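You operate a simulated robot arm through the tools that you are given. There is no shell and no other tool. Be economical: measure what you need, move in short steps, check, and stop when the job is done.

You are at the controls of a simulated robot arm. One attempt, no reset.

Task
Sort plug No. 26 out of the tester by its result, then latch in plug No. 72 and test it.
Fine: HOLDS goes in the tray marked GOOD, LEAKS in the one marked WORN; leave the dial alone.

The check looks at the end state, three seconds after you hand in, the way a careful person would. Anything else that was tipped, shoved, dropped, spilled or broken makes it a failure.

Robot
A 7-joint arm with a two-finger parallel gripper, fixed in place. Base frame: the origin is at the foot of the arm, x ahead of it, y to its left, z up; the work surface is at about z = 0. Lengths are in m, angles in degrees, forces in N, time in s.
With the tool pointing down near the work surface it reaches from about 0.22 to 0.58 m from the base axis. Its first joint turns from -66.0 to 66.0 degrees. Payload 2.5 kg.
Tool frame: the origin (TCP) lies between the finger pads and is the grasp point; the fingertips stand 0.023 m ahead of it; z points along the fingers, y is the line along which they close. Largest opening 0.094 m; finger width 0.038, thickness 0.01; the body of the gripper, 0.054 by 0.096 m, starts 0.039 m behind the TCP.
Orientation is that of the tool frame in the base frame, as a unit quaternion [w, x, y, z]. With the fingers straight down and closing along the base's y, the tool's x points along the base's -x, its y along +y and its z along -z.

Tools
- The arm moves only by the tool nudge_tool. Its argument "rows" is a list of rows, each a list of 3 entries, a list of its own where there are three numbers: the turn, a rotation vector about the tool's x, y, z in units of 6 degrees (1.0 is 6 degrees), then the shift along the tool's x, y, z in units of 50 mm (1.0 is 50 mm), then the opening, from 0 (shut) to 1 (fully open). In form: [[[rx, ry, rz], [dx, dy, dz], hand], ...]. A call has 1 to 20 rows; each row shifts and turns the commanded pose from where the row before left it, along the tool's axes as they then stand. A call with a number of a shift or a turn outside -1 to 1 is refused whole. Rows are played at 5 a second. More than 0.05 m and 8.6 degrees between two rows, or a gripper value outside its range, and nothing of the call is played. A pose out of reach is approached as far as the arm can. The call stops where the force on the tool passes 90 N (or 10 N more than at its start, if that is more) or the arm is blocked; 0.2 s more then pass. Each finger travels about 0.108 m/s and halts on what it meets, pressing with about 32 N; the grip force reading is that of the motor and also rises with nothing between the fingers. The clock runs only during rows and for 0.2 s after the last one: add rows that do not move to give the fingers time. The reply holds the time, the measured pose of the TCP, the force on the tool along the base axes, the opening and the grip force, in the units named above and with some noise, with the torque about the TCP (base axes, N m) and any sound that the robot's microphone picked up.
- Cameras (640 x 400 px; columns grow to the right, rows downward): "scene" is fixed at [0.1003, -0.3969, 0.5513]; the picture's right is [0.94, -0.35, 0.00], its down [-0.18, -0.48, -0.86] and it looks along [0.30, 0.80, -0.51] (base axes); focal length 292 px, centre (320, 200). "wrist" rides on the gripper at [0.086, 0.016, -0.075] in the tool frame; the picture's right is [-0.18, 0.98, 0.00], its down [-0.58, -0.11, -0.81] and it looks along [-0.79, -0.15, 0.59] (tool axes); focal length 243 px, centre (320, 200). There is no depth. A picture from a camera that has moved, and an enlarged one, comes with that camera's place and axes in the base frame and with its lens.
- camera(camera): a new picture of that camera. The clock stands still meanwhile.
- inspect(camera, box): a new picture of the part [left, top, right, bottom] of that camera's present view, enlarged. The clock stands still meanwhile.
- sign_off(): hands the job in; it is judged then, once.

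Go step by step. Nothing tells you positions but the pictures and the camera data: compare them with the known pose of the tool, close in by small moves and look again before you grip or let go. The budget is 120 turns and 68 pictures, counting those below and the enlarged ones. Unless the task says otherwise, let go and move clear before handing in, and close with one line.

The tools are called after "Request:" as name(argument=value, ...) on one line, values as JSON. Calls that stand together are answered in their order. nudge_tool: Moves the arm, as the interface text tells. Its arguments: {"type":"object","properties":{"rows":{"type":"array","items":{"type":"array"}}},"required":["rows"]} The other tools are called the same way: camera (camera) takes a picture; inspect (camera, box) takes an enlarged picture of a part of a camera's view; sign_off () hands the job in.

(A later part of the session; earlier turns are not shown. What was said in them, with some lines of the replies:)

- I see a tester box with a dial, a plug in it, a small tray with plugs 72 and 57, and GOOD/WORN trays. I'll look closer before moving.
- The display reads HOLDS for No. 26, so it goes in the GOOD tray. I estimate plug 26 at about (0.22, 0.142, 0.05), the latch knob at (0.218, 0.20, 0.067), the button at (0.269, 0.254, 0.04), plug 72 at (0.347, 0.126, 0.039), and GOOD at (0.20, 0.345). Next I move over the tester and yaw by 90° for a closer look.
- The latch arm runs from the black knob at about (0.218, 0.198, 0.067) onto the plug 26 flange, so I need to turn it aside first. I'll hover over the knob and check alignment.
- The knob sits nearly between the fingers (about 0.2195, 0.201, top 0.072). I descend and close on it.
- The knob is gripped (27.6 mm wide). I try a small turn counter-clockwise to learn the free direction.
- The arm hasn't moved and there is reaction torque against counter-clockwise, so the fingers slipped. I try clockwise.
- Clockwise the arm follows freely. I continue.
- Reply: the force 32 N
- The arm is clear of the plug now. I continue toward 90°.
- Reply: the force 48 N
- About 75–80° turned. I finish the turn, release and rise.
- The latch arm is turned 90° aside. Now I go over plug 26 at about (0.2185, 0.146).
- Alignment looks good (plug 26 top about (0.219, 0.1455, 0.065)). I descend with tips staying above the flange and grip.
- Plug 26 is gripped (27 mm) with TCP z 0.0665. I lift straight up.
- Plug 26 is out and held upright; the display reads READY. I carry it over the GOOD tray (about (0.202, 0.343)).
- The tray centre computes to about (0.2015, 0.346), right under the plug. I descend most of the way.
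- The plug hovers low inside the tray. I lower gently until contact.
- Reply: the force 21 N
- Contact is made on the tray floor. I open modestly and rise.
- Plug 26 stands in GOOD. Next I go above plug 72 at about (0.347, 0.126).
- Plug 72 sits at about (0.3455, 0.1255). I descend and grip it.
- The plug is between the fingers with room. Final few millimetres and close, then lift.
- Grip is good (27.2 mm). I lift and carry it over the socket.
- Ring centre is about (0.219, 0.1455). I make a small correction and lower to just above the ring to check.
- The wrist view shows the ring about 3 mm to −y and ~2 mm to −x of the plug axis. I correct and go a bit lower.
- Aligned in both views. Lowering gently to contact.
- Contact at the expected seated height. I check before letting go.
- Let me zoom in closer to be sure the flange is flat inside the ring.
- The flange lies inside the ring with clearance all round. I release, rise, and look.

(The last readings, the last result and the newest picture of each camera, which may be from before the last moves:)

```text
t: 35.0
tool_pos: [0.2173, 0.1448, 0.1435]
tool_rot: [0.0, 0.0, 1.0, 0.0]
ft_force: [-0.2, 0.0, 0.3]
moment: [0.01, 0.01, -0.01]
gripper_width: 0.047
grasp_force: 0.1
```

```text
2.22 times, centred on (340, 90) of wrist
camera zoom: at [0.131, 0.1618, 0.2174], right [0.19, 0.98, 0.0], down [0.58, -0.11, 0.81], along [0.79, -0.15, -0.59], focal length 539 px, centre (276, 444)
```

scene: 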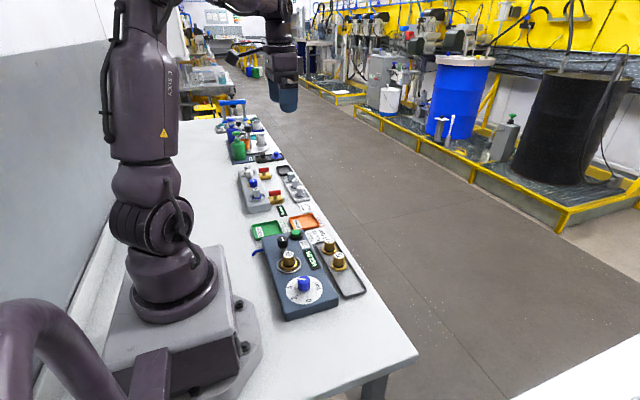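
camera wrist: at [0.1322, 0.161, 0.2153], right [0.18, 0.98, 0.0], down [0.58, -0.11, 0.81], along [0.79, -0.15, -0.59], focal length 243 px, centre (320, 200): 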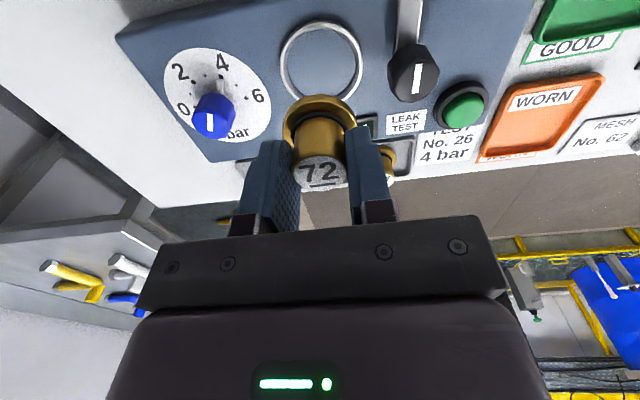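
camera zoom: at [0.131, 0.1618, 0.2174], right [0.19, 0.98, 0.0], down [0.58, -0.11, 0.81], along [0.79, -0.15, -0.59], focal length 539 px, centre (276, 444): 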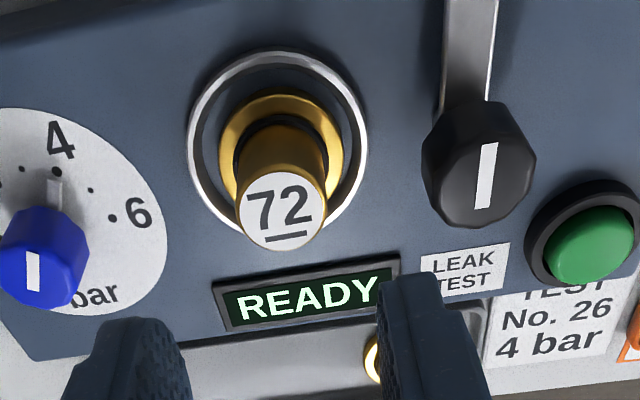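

Plug 72 is seated but perhaps 1.5 mm off in +y; the tool is now on the ring axis, so a re-grip here will centre it for the latch.

Request:
nudge_tool(rows=[[[0, 0, 0], [0, 0, 0.5], 0.5], [[0, 0, 0], [0, 0, 0.5], 0.5], [[0, 0, 0], [0, 0, 0.48], 0.5], [[0, 0, 0], [0, 0, 0], 0.0], [[0, 0, 0], [0, 0, 0], 0.0], [[0, 0, 0], [-0.03, 0, 0], 0.0], [[0, 0, 0], [0, 0, 0], 0.0], [[0, 0, 0], [0, 0, 0], 0.45], [[0, 0, 0], [0, 0, 0], 0.45], [[0, 0, 0], [0, 0, -0.3], 0.45], [[0, 0, 0], [0, 0, -0.6], 0.45], [[0, 0, 0], [0, 0, -0.6], 0.5], [[0, 0, 0], [0, 0, 0], 0.5]])

Request:
inspect(camera="scene", box=[245, 220, 335, 300])

Request:
inspect(camera="wrist", box=[200, 0, 480, 180])

```text
t: 37.8
tool_pos: [0.2206, 0.1471, 0.1443]
tool_rot: [0.0, 0.001, 1.0, 0.0]
ft_force: [-0.3, 0.9, -0.7]
moment: [-0.03, 0.0, 0.05]
gripper_width: 0.0469
grasp_force: 0.0
```

```text
5.00 times, centred on (290, 260) of scene
camera zoom: at [0.1003, -0.3969, 0.5513], right [0.94, -0.35, 0.0], down [-0.18, -0.48, -0.86], along [0.3, 0.8, -0.51], focal length 1460 px, centre (470, -100)
```

zoom: 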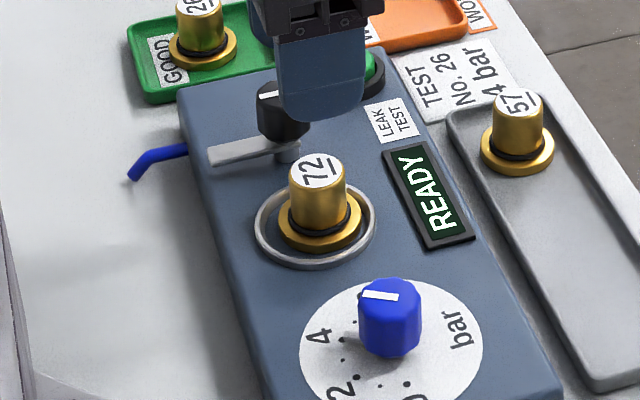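

```text
2.22 times, centred on (340, 90) of wrist
camera zoom: at [0.1334, 0.1649, 0.2193], right [0.18, 0.98, 0.0], down [0.58, -0.11, 0.81], along [0.79, -0.15, -0.59], focal length 539 px, centre (276, 444)
```

zoom: 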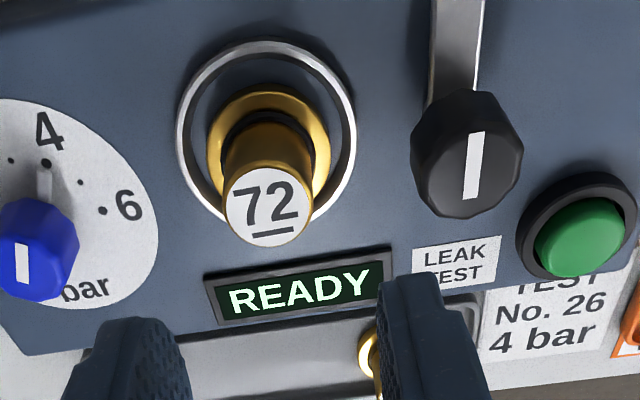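

Plug 72 is centred within about 1 mm. Now to the latch knob at about (0.2195, 0.201).

Request:
nudge_tool(rows=[[[0, 0, 0], [0.02, 0.54, 0], 0.5], [[0, 0, 0], [0, 0.54, 0], 0.5], [[0, 0, 0], [0, 0, 0.45], 0.45], [[0, 0, 0], [0, 0, 0], 0.45], [[0, 0, 0], [0, 0, 0], 0.45]])

Request:
inspect(camera="wrist", box=[200, 0, 440, 200])

```text
t: 39.0
tool_pos: [0.2188, 0.2006, 0.1219]
tool_rot: [0.0, 0.001, 1.0, 0.0]
ft_force: [0.6, 0.2, -0.4]
moment: [-0.03, -0.01, -0.02]
gripper_width: 0.0422
grasp_force: 0.2
```

```text
2.00 times, centred on (320, 100) of wrist
camera zoom: at [0.1323, 0.2175, 0.1957], right [0.18, 0.98, 0.0], down [0.58, -0.11, 0.81], along [0.79, -0.15, -0.59], focal length 485 px, centre (320, 400)
```

zoom: 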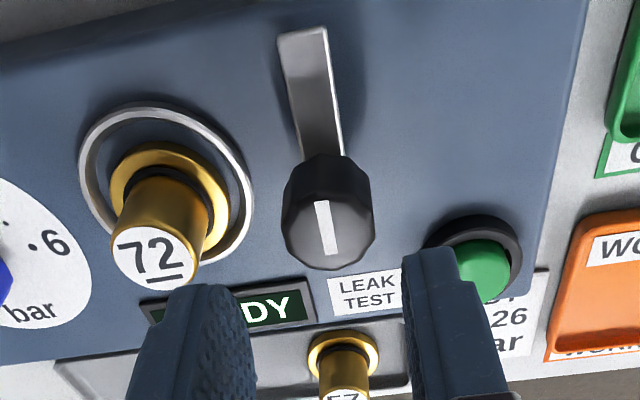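

The knob is within 1.5 mm of the tool axis; I correct, descend and grip.

Request:
nudge_tool(rows=[[[0, 0, 0], [0, 0.03, 0.3], 0.45], [[0, 0, 0], [0, 0, 0.35], 0.45], [[0, 0, 0], [0, 0, 0.27], 0.45], [[0, 0, 0], [0, 0, 0], 0.0], [[0, 0, 0], [0, 0, 0], 0.0], [[0, 0, 0], [0, 0, 0], 0.0]])

Request:
inspect(camera="wrist", box=[200, 0, 440, 220])

```text
t: 40.4
tool_pos: [0.22, 0.2034, 0.0748]
tool_rot: [0.0, 0.001, 1.0, -0.001]
ft_force: [-5.6, -3.3, 13.8]
moment: [0.46, 0.43, -0.02]
gripper_width: 0.0276
grasp_force: 45.3
```

```text
1.82 times, centred on (320, 110) of wrist
camera zoom: at [0.1334, 0.2202, 0.1491], right [0.18, 0.98, 0.0], down [0.58, -0.11, 0.81], along [0.79, -0.15, -0.59], focal length 441 px, centre (320, 364)
```

zoom: 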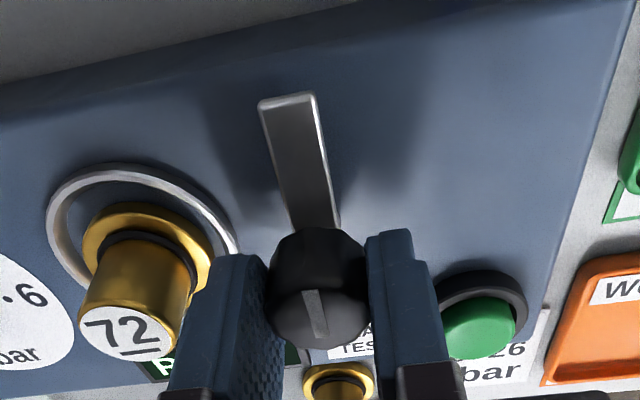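

Knob gripped. I turn counter-clockwise about half-way and check.

Request:
nudge_tool(rows=[[[0, 0, -0.9], [0, 0, 0], 0.0], [[0, 0, -0.9], [0, 0, 0], 0.0], [[0, 0, -0.9], [0, 0, 0], 0.0], [[0, 0, -0.9], [0, 0, 0], 0.0], [[0, 0, -0.9], [0, 0, 0], 0.0], [[0, 0, -0.9], [0, 0, 0], 0.0], [[0, 0, -0.9], [0, 0, 0], 0.0], [[0, 0, -0.9], [0, 0, 0], 0.0], [[0, 0, 0], [0, 0, 0], 0.0]])

Request:
inspect(camera="wrist", box=[200, 0, 440, 220])

```text
t: 42.4
tool_pos: [0.2196, 0.2039, 0.075]
tool_rot: [0.002, -0.371, 0.928, 0.003]
ft_force: [-9.6, 37.3, -13.8]
moment: [-0.57, 0.01, -0.04]
gripper_width: 0.0277
grasp_force: 45.0
```

```text
1.82 times, centred on (320, 110) of wrist
camera zoom: at [0.1456, 0.1564, 0.1488], right [-0.54, 0.84, 0.01], down [0.5, 0.32, 0.81], along [0.68, 0.44, -0.59], focal length 441 px, centre (320, 364)
```

zoom: 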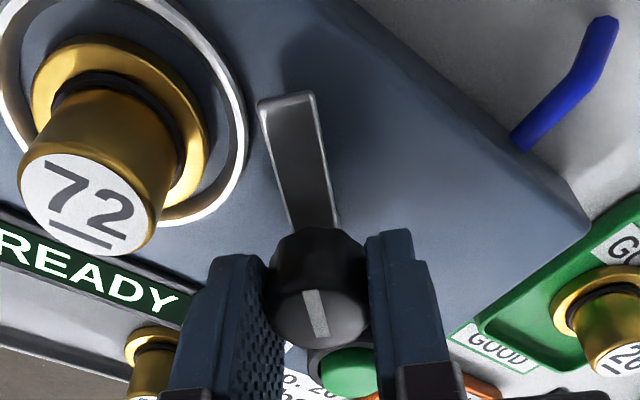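

The arm follows. I relieve the side load and continue.

Request:
nudge_tool(rows=[[[0, 0, -0.9], [-0.025, 0.03, 0], 0.0], [[0, 0, -0.9], [0, 0, 0], 0.0], [[0, 0, -0.9], [0, 0, 0], 0.0], [[0, 0, -0.9], [0, 0, 0], 0.0], [[0, 0, 0], [0, 0, 0], 0.0]])

Request:
inspect(camera="wrist", box=[200, 0, 440, 220])

```text
t: 43.6
tool_pos: [0.2189, 0.2053, 0.0748]
tool_rot: [0.001, -0.538, 0.843, 0.002]
ft_force: [-18.4, 19.7, 15.5]
moment: [1.08, -0.75, -0.03]
gripper_width: 0.0279
grasp_force: 44.6
```

```text
1.82 times, centred on (320, 110) of wrist
camera zoom: at [0.1678, 0.1333, 0.149], right [-0.81, 0.58, 0.0], down [0.34, 0.48, 0.81], along [0.47, 0.66, -0.59], focal length 441 px, centre (320, 364)
```

zoom: 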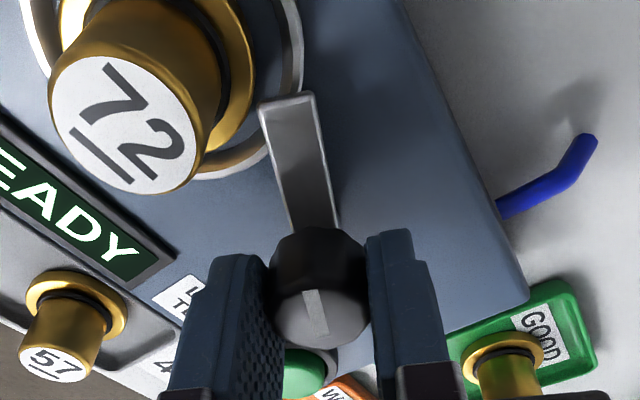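

About 65–73° done; the arm now reaches the ring. I continue in small steps.

Request:
nudge_tool(rows=[[[0, 0, -0.9], [0.02, 0.02, 0], 0.0], [[0, 0, -0.8], [0, 0, 0], 0.0], [[0, 0, -0.7], [0, 0, 0], 0.0], [[0, 0, 0], [0, 0, 0], 0.0]])

Request:
inspect(camera="wrist", box=[200, 0, 440, 220])

```text
t: 44.6
tool_pos: [0.2183, 0.204, 0.0753]
tool_rot: [0.002, -0.639, 0.769, 0.003]
ft_force: [0.1, 29.8, -24.4]
moment: [0.49, 0.41, 0.0]
gripper_width: 0.028
grasp_force: 44.6
```

```text
1.82 times, centred on (320, 110) of wrist
camera zoom: at [0.1865, 0.1225, 0.1487], right [-0.93, 0.36, 0.0], down [0.21, 0.55, 0.81], along [0.29, 0.76, -0.59], focal length 441 px, centre (320, 364)
```

zoom: 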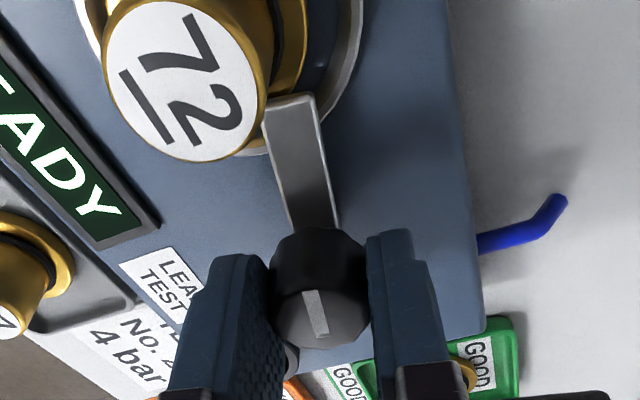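

About 10° remain to the original latched direction. I finish the turn up to the stop.

Request:
nudge_tool(rows=[[[0, 0, -0.9], [-0.03, 0.01, 0.01], 0.0], [[0, 0, -0.8], [0, 0, 0], 0.0], [[0, 0, -0.4], [0, 0, 0], 0.0], [[0, 0, 0], [0, 0, 0], 0.0]])

Request:
inspect(camera="wrist", box=[200, 0, 440, 220])

```text
t: 45.6
tool_pos: [0.2192, 0.203, 0.0749]
tool_rot: [-0.002, 0.718, -0.696, 0.001]
ft_force: [-8.9, 14.3, 27.0]
moment: [0.73, 0.46, -0.3]
gripper_width: 0.0279
grasp_force: 45.3
```

```text
1.82 times, centred on (320, 110) of wrist
camera zoom: at [0.2048, 0.1174, 0.1491], right [-0.99, 0.15, 0.0], down [0.09, 0.58, 0.81], along [0.12, 0.8, -0.59], focal length 441 px, centre (320, 364)
```

zoom: 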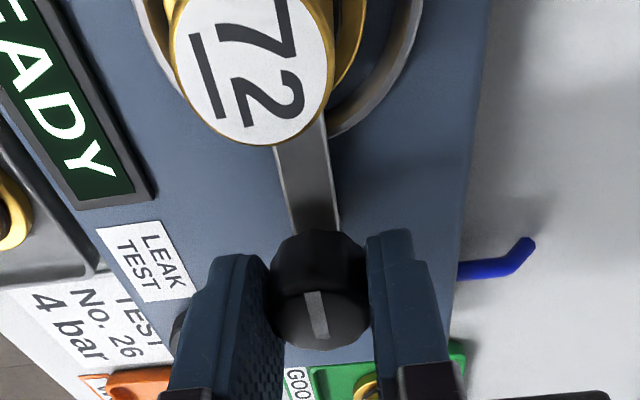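

The knob met its stop (torque −0.3) with the arm over plug 72's flange. I release and rise.

Request:
nudge_tool(rows=[[[0, 0, 0.1], [0, 0, 0], 0.0], [[0, 0, 0], [0, 0, 0], 0.5], [[0, 0, 0], [0, 0, 0], 0.5], [[0, 0, 0], [0, 0, -0.6], 0.5], [[0, 0, 0], [0, 0, -0.8], 0.5], [[0, 0, 0], [0, 0, -0.8], 0.5], [[0, 0, 0], [0, 0, 0], 0.5]])

Request:
inspect(camera="scene", box=[245, 200, 355, 300])

Request:
camera(camera="wrist")

```text
t: 47.2
tool_pos: [0.2219, 0.205, 0.1875]
tool_rot: [0.0, 0.714, -0.7, 0.0]
ft_force: [-0.2, -0.1, -0.5]
moment: [0.02, 0.02, -0.01]
gripper_width: 0.0469
grasp_force: 0.0
```

```text
4.00 times, centred on (300, 250) of scene
camera zoom: at [0.1003, -0.3969, 0.5513], right [0.94, -0.35, 0.0], down [-0.18, -0.48, -0.86], along [0.3, 0.8, -0.51], focal length 1168 px, centre (400, 0)
```

zoom: 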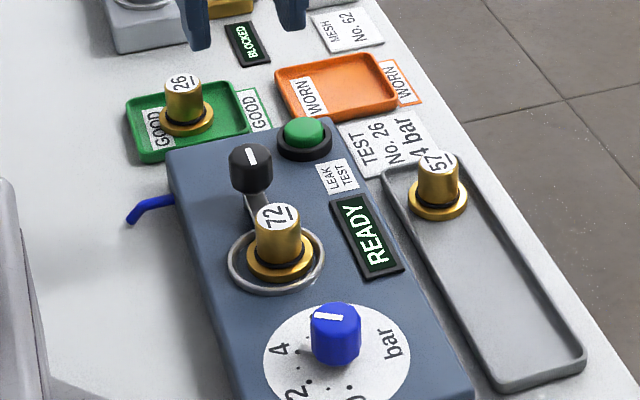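

```text
17 pictures are left
camera wrist: at [0.2071, 0.1191, 0.2602], right [-0.99, 0.16, 0.0], down [0.1, 0.58, 0.81], along [0.13, 0.8, -0.59], focal length 243 px, centre (320, 200)
```

wrist: 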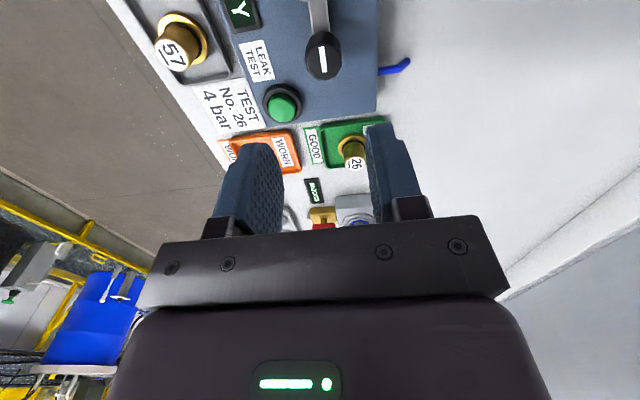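

Latched: the arm clamps plug 72 and everything else stands. Next I position closed fingers over the green button, about (0.2685, 0.2535, 0.042).

Request:
nudge_tool(rows=[[[0, 0, 0], [-0.48, -0.48, 0], 0.0], [[0, 0, 0], [-0.47, -0.48, 0], 0.0], [[0, 0, 0], [0, 0, 0.9], 0.0], [[0, 0, 0], [0, 0, 0.9], 0.0], [[0, 0, 0], [0, 0, 0], 0.0], [[0, 0, 0], [0, 0, 0], 0.0]])

Request:
inspect(camera="scene", box=[255, 190, 345, 260])

Request:
inspect(camera="wrist", box=[200, 20, 440, 220])

```text
t: 48.6
tool_pos: [0.2681, 0.2532, 0.096]
tool_rot: [-0.001, 0.714, -0.7, 0.0]
ft_force: [-0.2, 0.4, 0.5]
moment: [0.0, 0.01, 0.02]
gripper_width: 0.0
grasp_force: 31.7
```

```text
5.71 times, centred on (300, 225) of scene
camera zoom: at [0.1003, -0.3969, 0.5513], right [0.94, -0.35, 0.0], down [-0.18, -0.48, -0.86], along [0.3, 0.8, -0.51], focal length 1668 px, centre (434, 57)
```

zoom: 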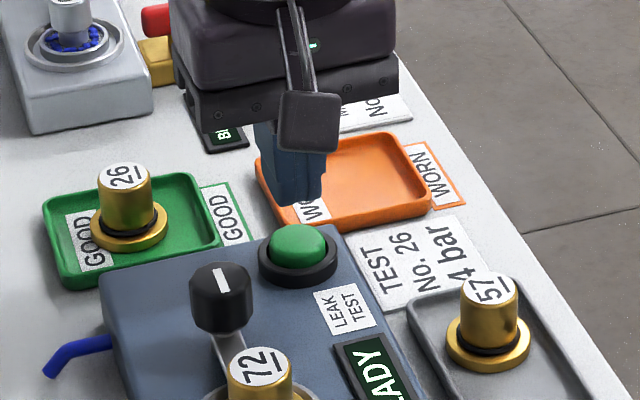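

```text
2.00 times, centred on (320, 120) of wrist
camera zoom: at [0.2527, 0.1674, 0.17], right [-0.99, 0.16, 0.0], down [0.1, 0.58, 0.81], along [0.13, 0.8, -0.59], focal length 485 px, centre (320, 360)
```

zoom: 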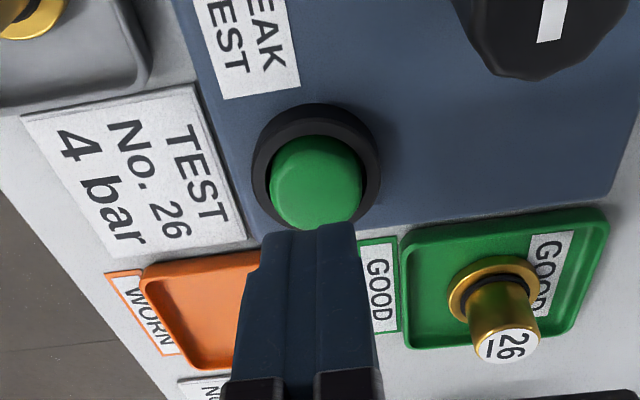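

Fingers are centred over the button. I press down in small steps.

Request:
nudge_tool(rows=[[[0, 0, 0], [0.02, 0, 0.5], 0.0], [[0, 0, 0], [0, 0, 0.05], 0.0], [[0, 0, 0], [0, 0, 0.05], 0.0], [[0, 0, 0], [0, 0, 0.05], 0.0], [[0, 0, 0], [0, 0, 0], 0.0]])

```text
t: 49.8
tool_pos: [0.2664, 0.2525, 0.0629]
tool_rot: [0.0, 0.714, -0.7, 0.0]
ft_force: [1.4, 0.2, 2.9]
moment: [-0.03, 0.01, 0.05]
gripper_width: 0.0
grasp_force: 31.9
heard: click
```

A click was heard; the button was pressed. I retreat and read the display.

Request:
nudge_tool(rows=[[[0, 0, 0], [0, 0, -0.3], 0.0], [[0, 0, 0], [0, 0, -0.9], 0.0], [[0, 0, 0], [0, 0, -0.9], 0.0], [[0, 0, 0], [0, 0, -0.9], 0.0], [[0, 0, 0], [0, 0, 0], 0.0], [[0, 0, 0], [0, 0, 0], 0.0], [[0, 0, 0], [0, 0, 0], 0.0], [[0, 0, 0], [0, 0, 0], 0.0], [[0, 0, 0], [0, 0, 0], 0.0], [[0, 0, 0], [0, 0, 0], 0.0]])

Request:
inspect(camera="scene", box=[240, 190, 370, 310])

```text
t: 52.0
tool_pos: [0.2664, 0.2463, 0.2104]
tool_rot: [0.0, 0.715, -0.699, 0.0]
ft_force: [-1.3, 0.4, 1.0]
moment: [0.02, 0.02, 0.02]
gripper_width: 0.0
grasp_force: 31.7
```

```text
3.33 times, centred on (305, 250) of scene
camera zoom: at [0.1003, -0.3969, 0.5513], right [0.94, -0.35, 0.0], down [-0.18, -0.48, -0.86], along [0.3, 0.8, -0.51], focal length 973 px, centre (370, 33)
```

zoom: 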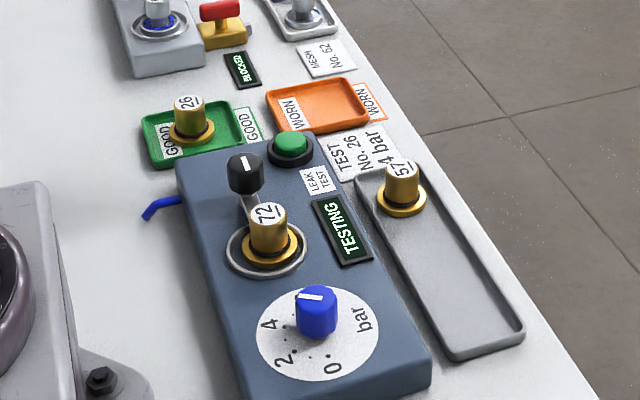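

The display shows TESTING. I wait for the result.

Request:
nudge_tool(rows=[[[0, 0, 0], [0, 0, 0], 0.2], [[0, 0, 0], [0, 0, 0], 0.2], [[0, 0, 0], [0, 0, 0], 0.2], [[0, 0, 0], [0, 0, 0], 0.2], [[0, 0, 0], [0, 0, 0], 0.2], [[0, 0, 0], [0, 0, 0], 0.2], [[0, 0, 0], [0, 0, 0], 0.2], [[0, 0, 0], [0, 0, 0], 0.2], [[0, 0, 0], [0, 0, 0], 0.2], [[0, 0, 0], [0, 0, 0], 0.2], [[0, 0, 0], [0, 0, 0], 0.2], [[0, 0, 0], [0, 0, 0], 0.2], [[0, 0, 0], [0, 0, 0], 0.2], [[0, 0, 0], [0, 0, 0], 0.2], [[0, 0, 0], [0, 0, 0], 0.2], [[0, 0, 0], [0, 0, 0], 0.2], [[0, 0, 0], [0, 0, 0], 0.2], [[0, 0, 0], [0, 0, 0], 0.2], [[0, 0, 0], [0, 0, 0], 0.2], [[0, 0, 0], [0, 0, 0], 0.2]])

Request:
inspect(camera="scene", box=[240, 190, 370, 310])

```text
t: 56.2
tool_pos: [0.2658, 0.2462, 0.2107]
tool_rot: [0.0, 0.715, -0.699, 0.0]
ft_force: [0.0, 0.6, -0.9]
moment: [0.02, 0.01, -0.03]
gripper_width: 0.0192
grasp_force: 0.0
```

```text
3.33 times, centred on (305, 250) of scene
camera zoom: at [0.1003, -0.3969, 0.5513], right [0.94, -0.35, 0.0], down [-0.18, -0.48, -0.86], along [0.3, 0.8, -0.51], focal length 973 px, centre (370, 33)
```

zoom: 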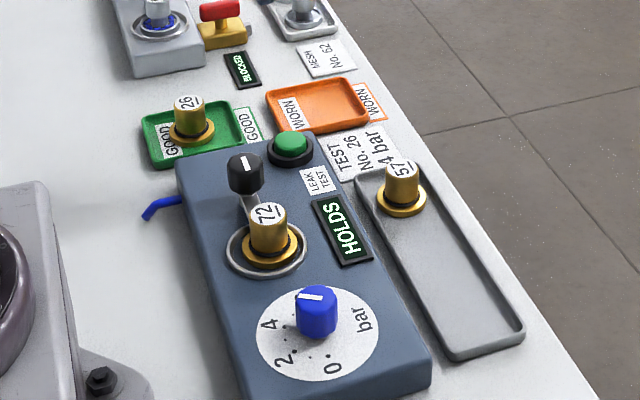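

Plug 72 tested HOLDS and stays latched in the tester, No. 26 stands in GOOD, the dial was not touched, and the arm is clear, so I hand in.

Request:
sign_off()

```text
The job is handed in.
```

Plug No. 26 (HOLDS) is in the GOOD tray; plug No. 72 is latched in the tester and its test reads HOLDS.
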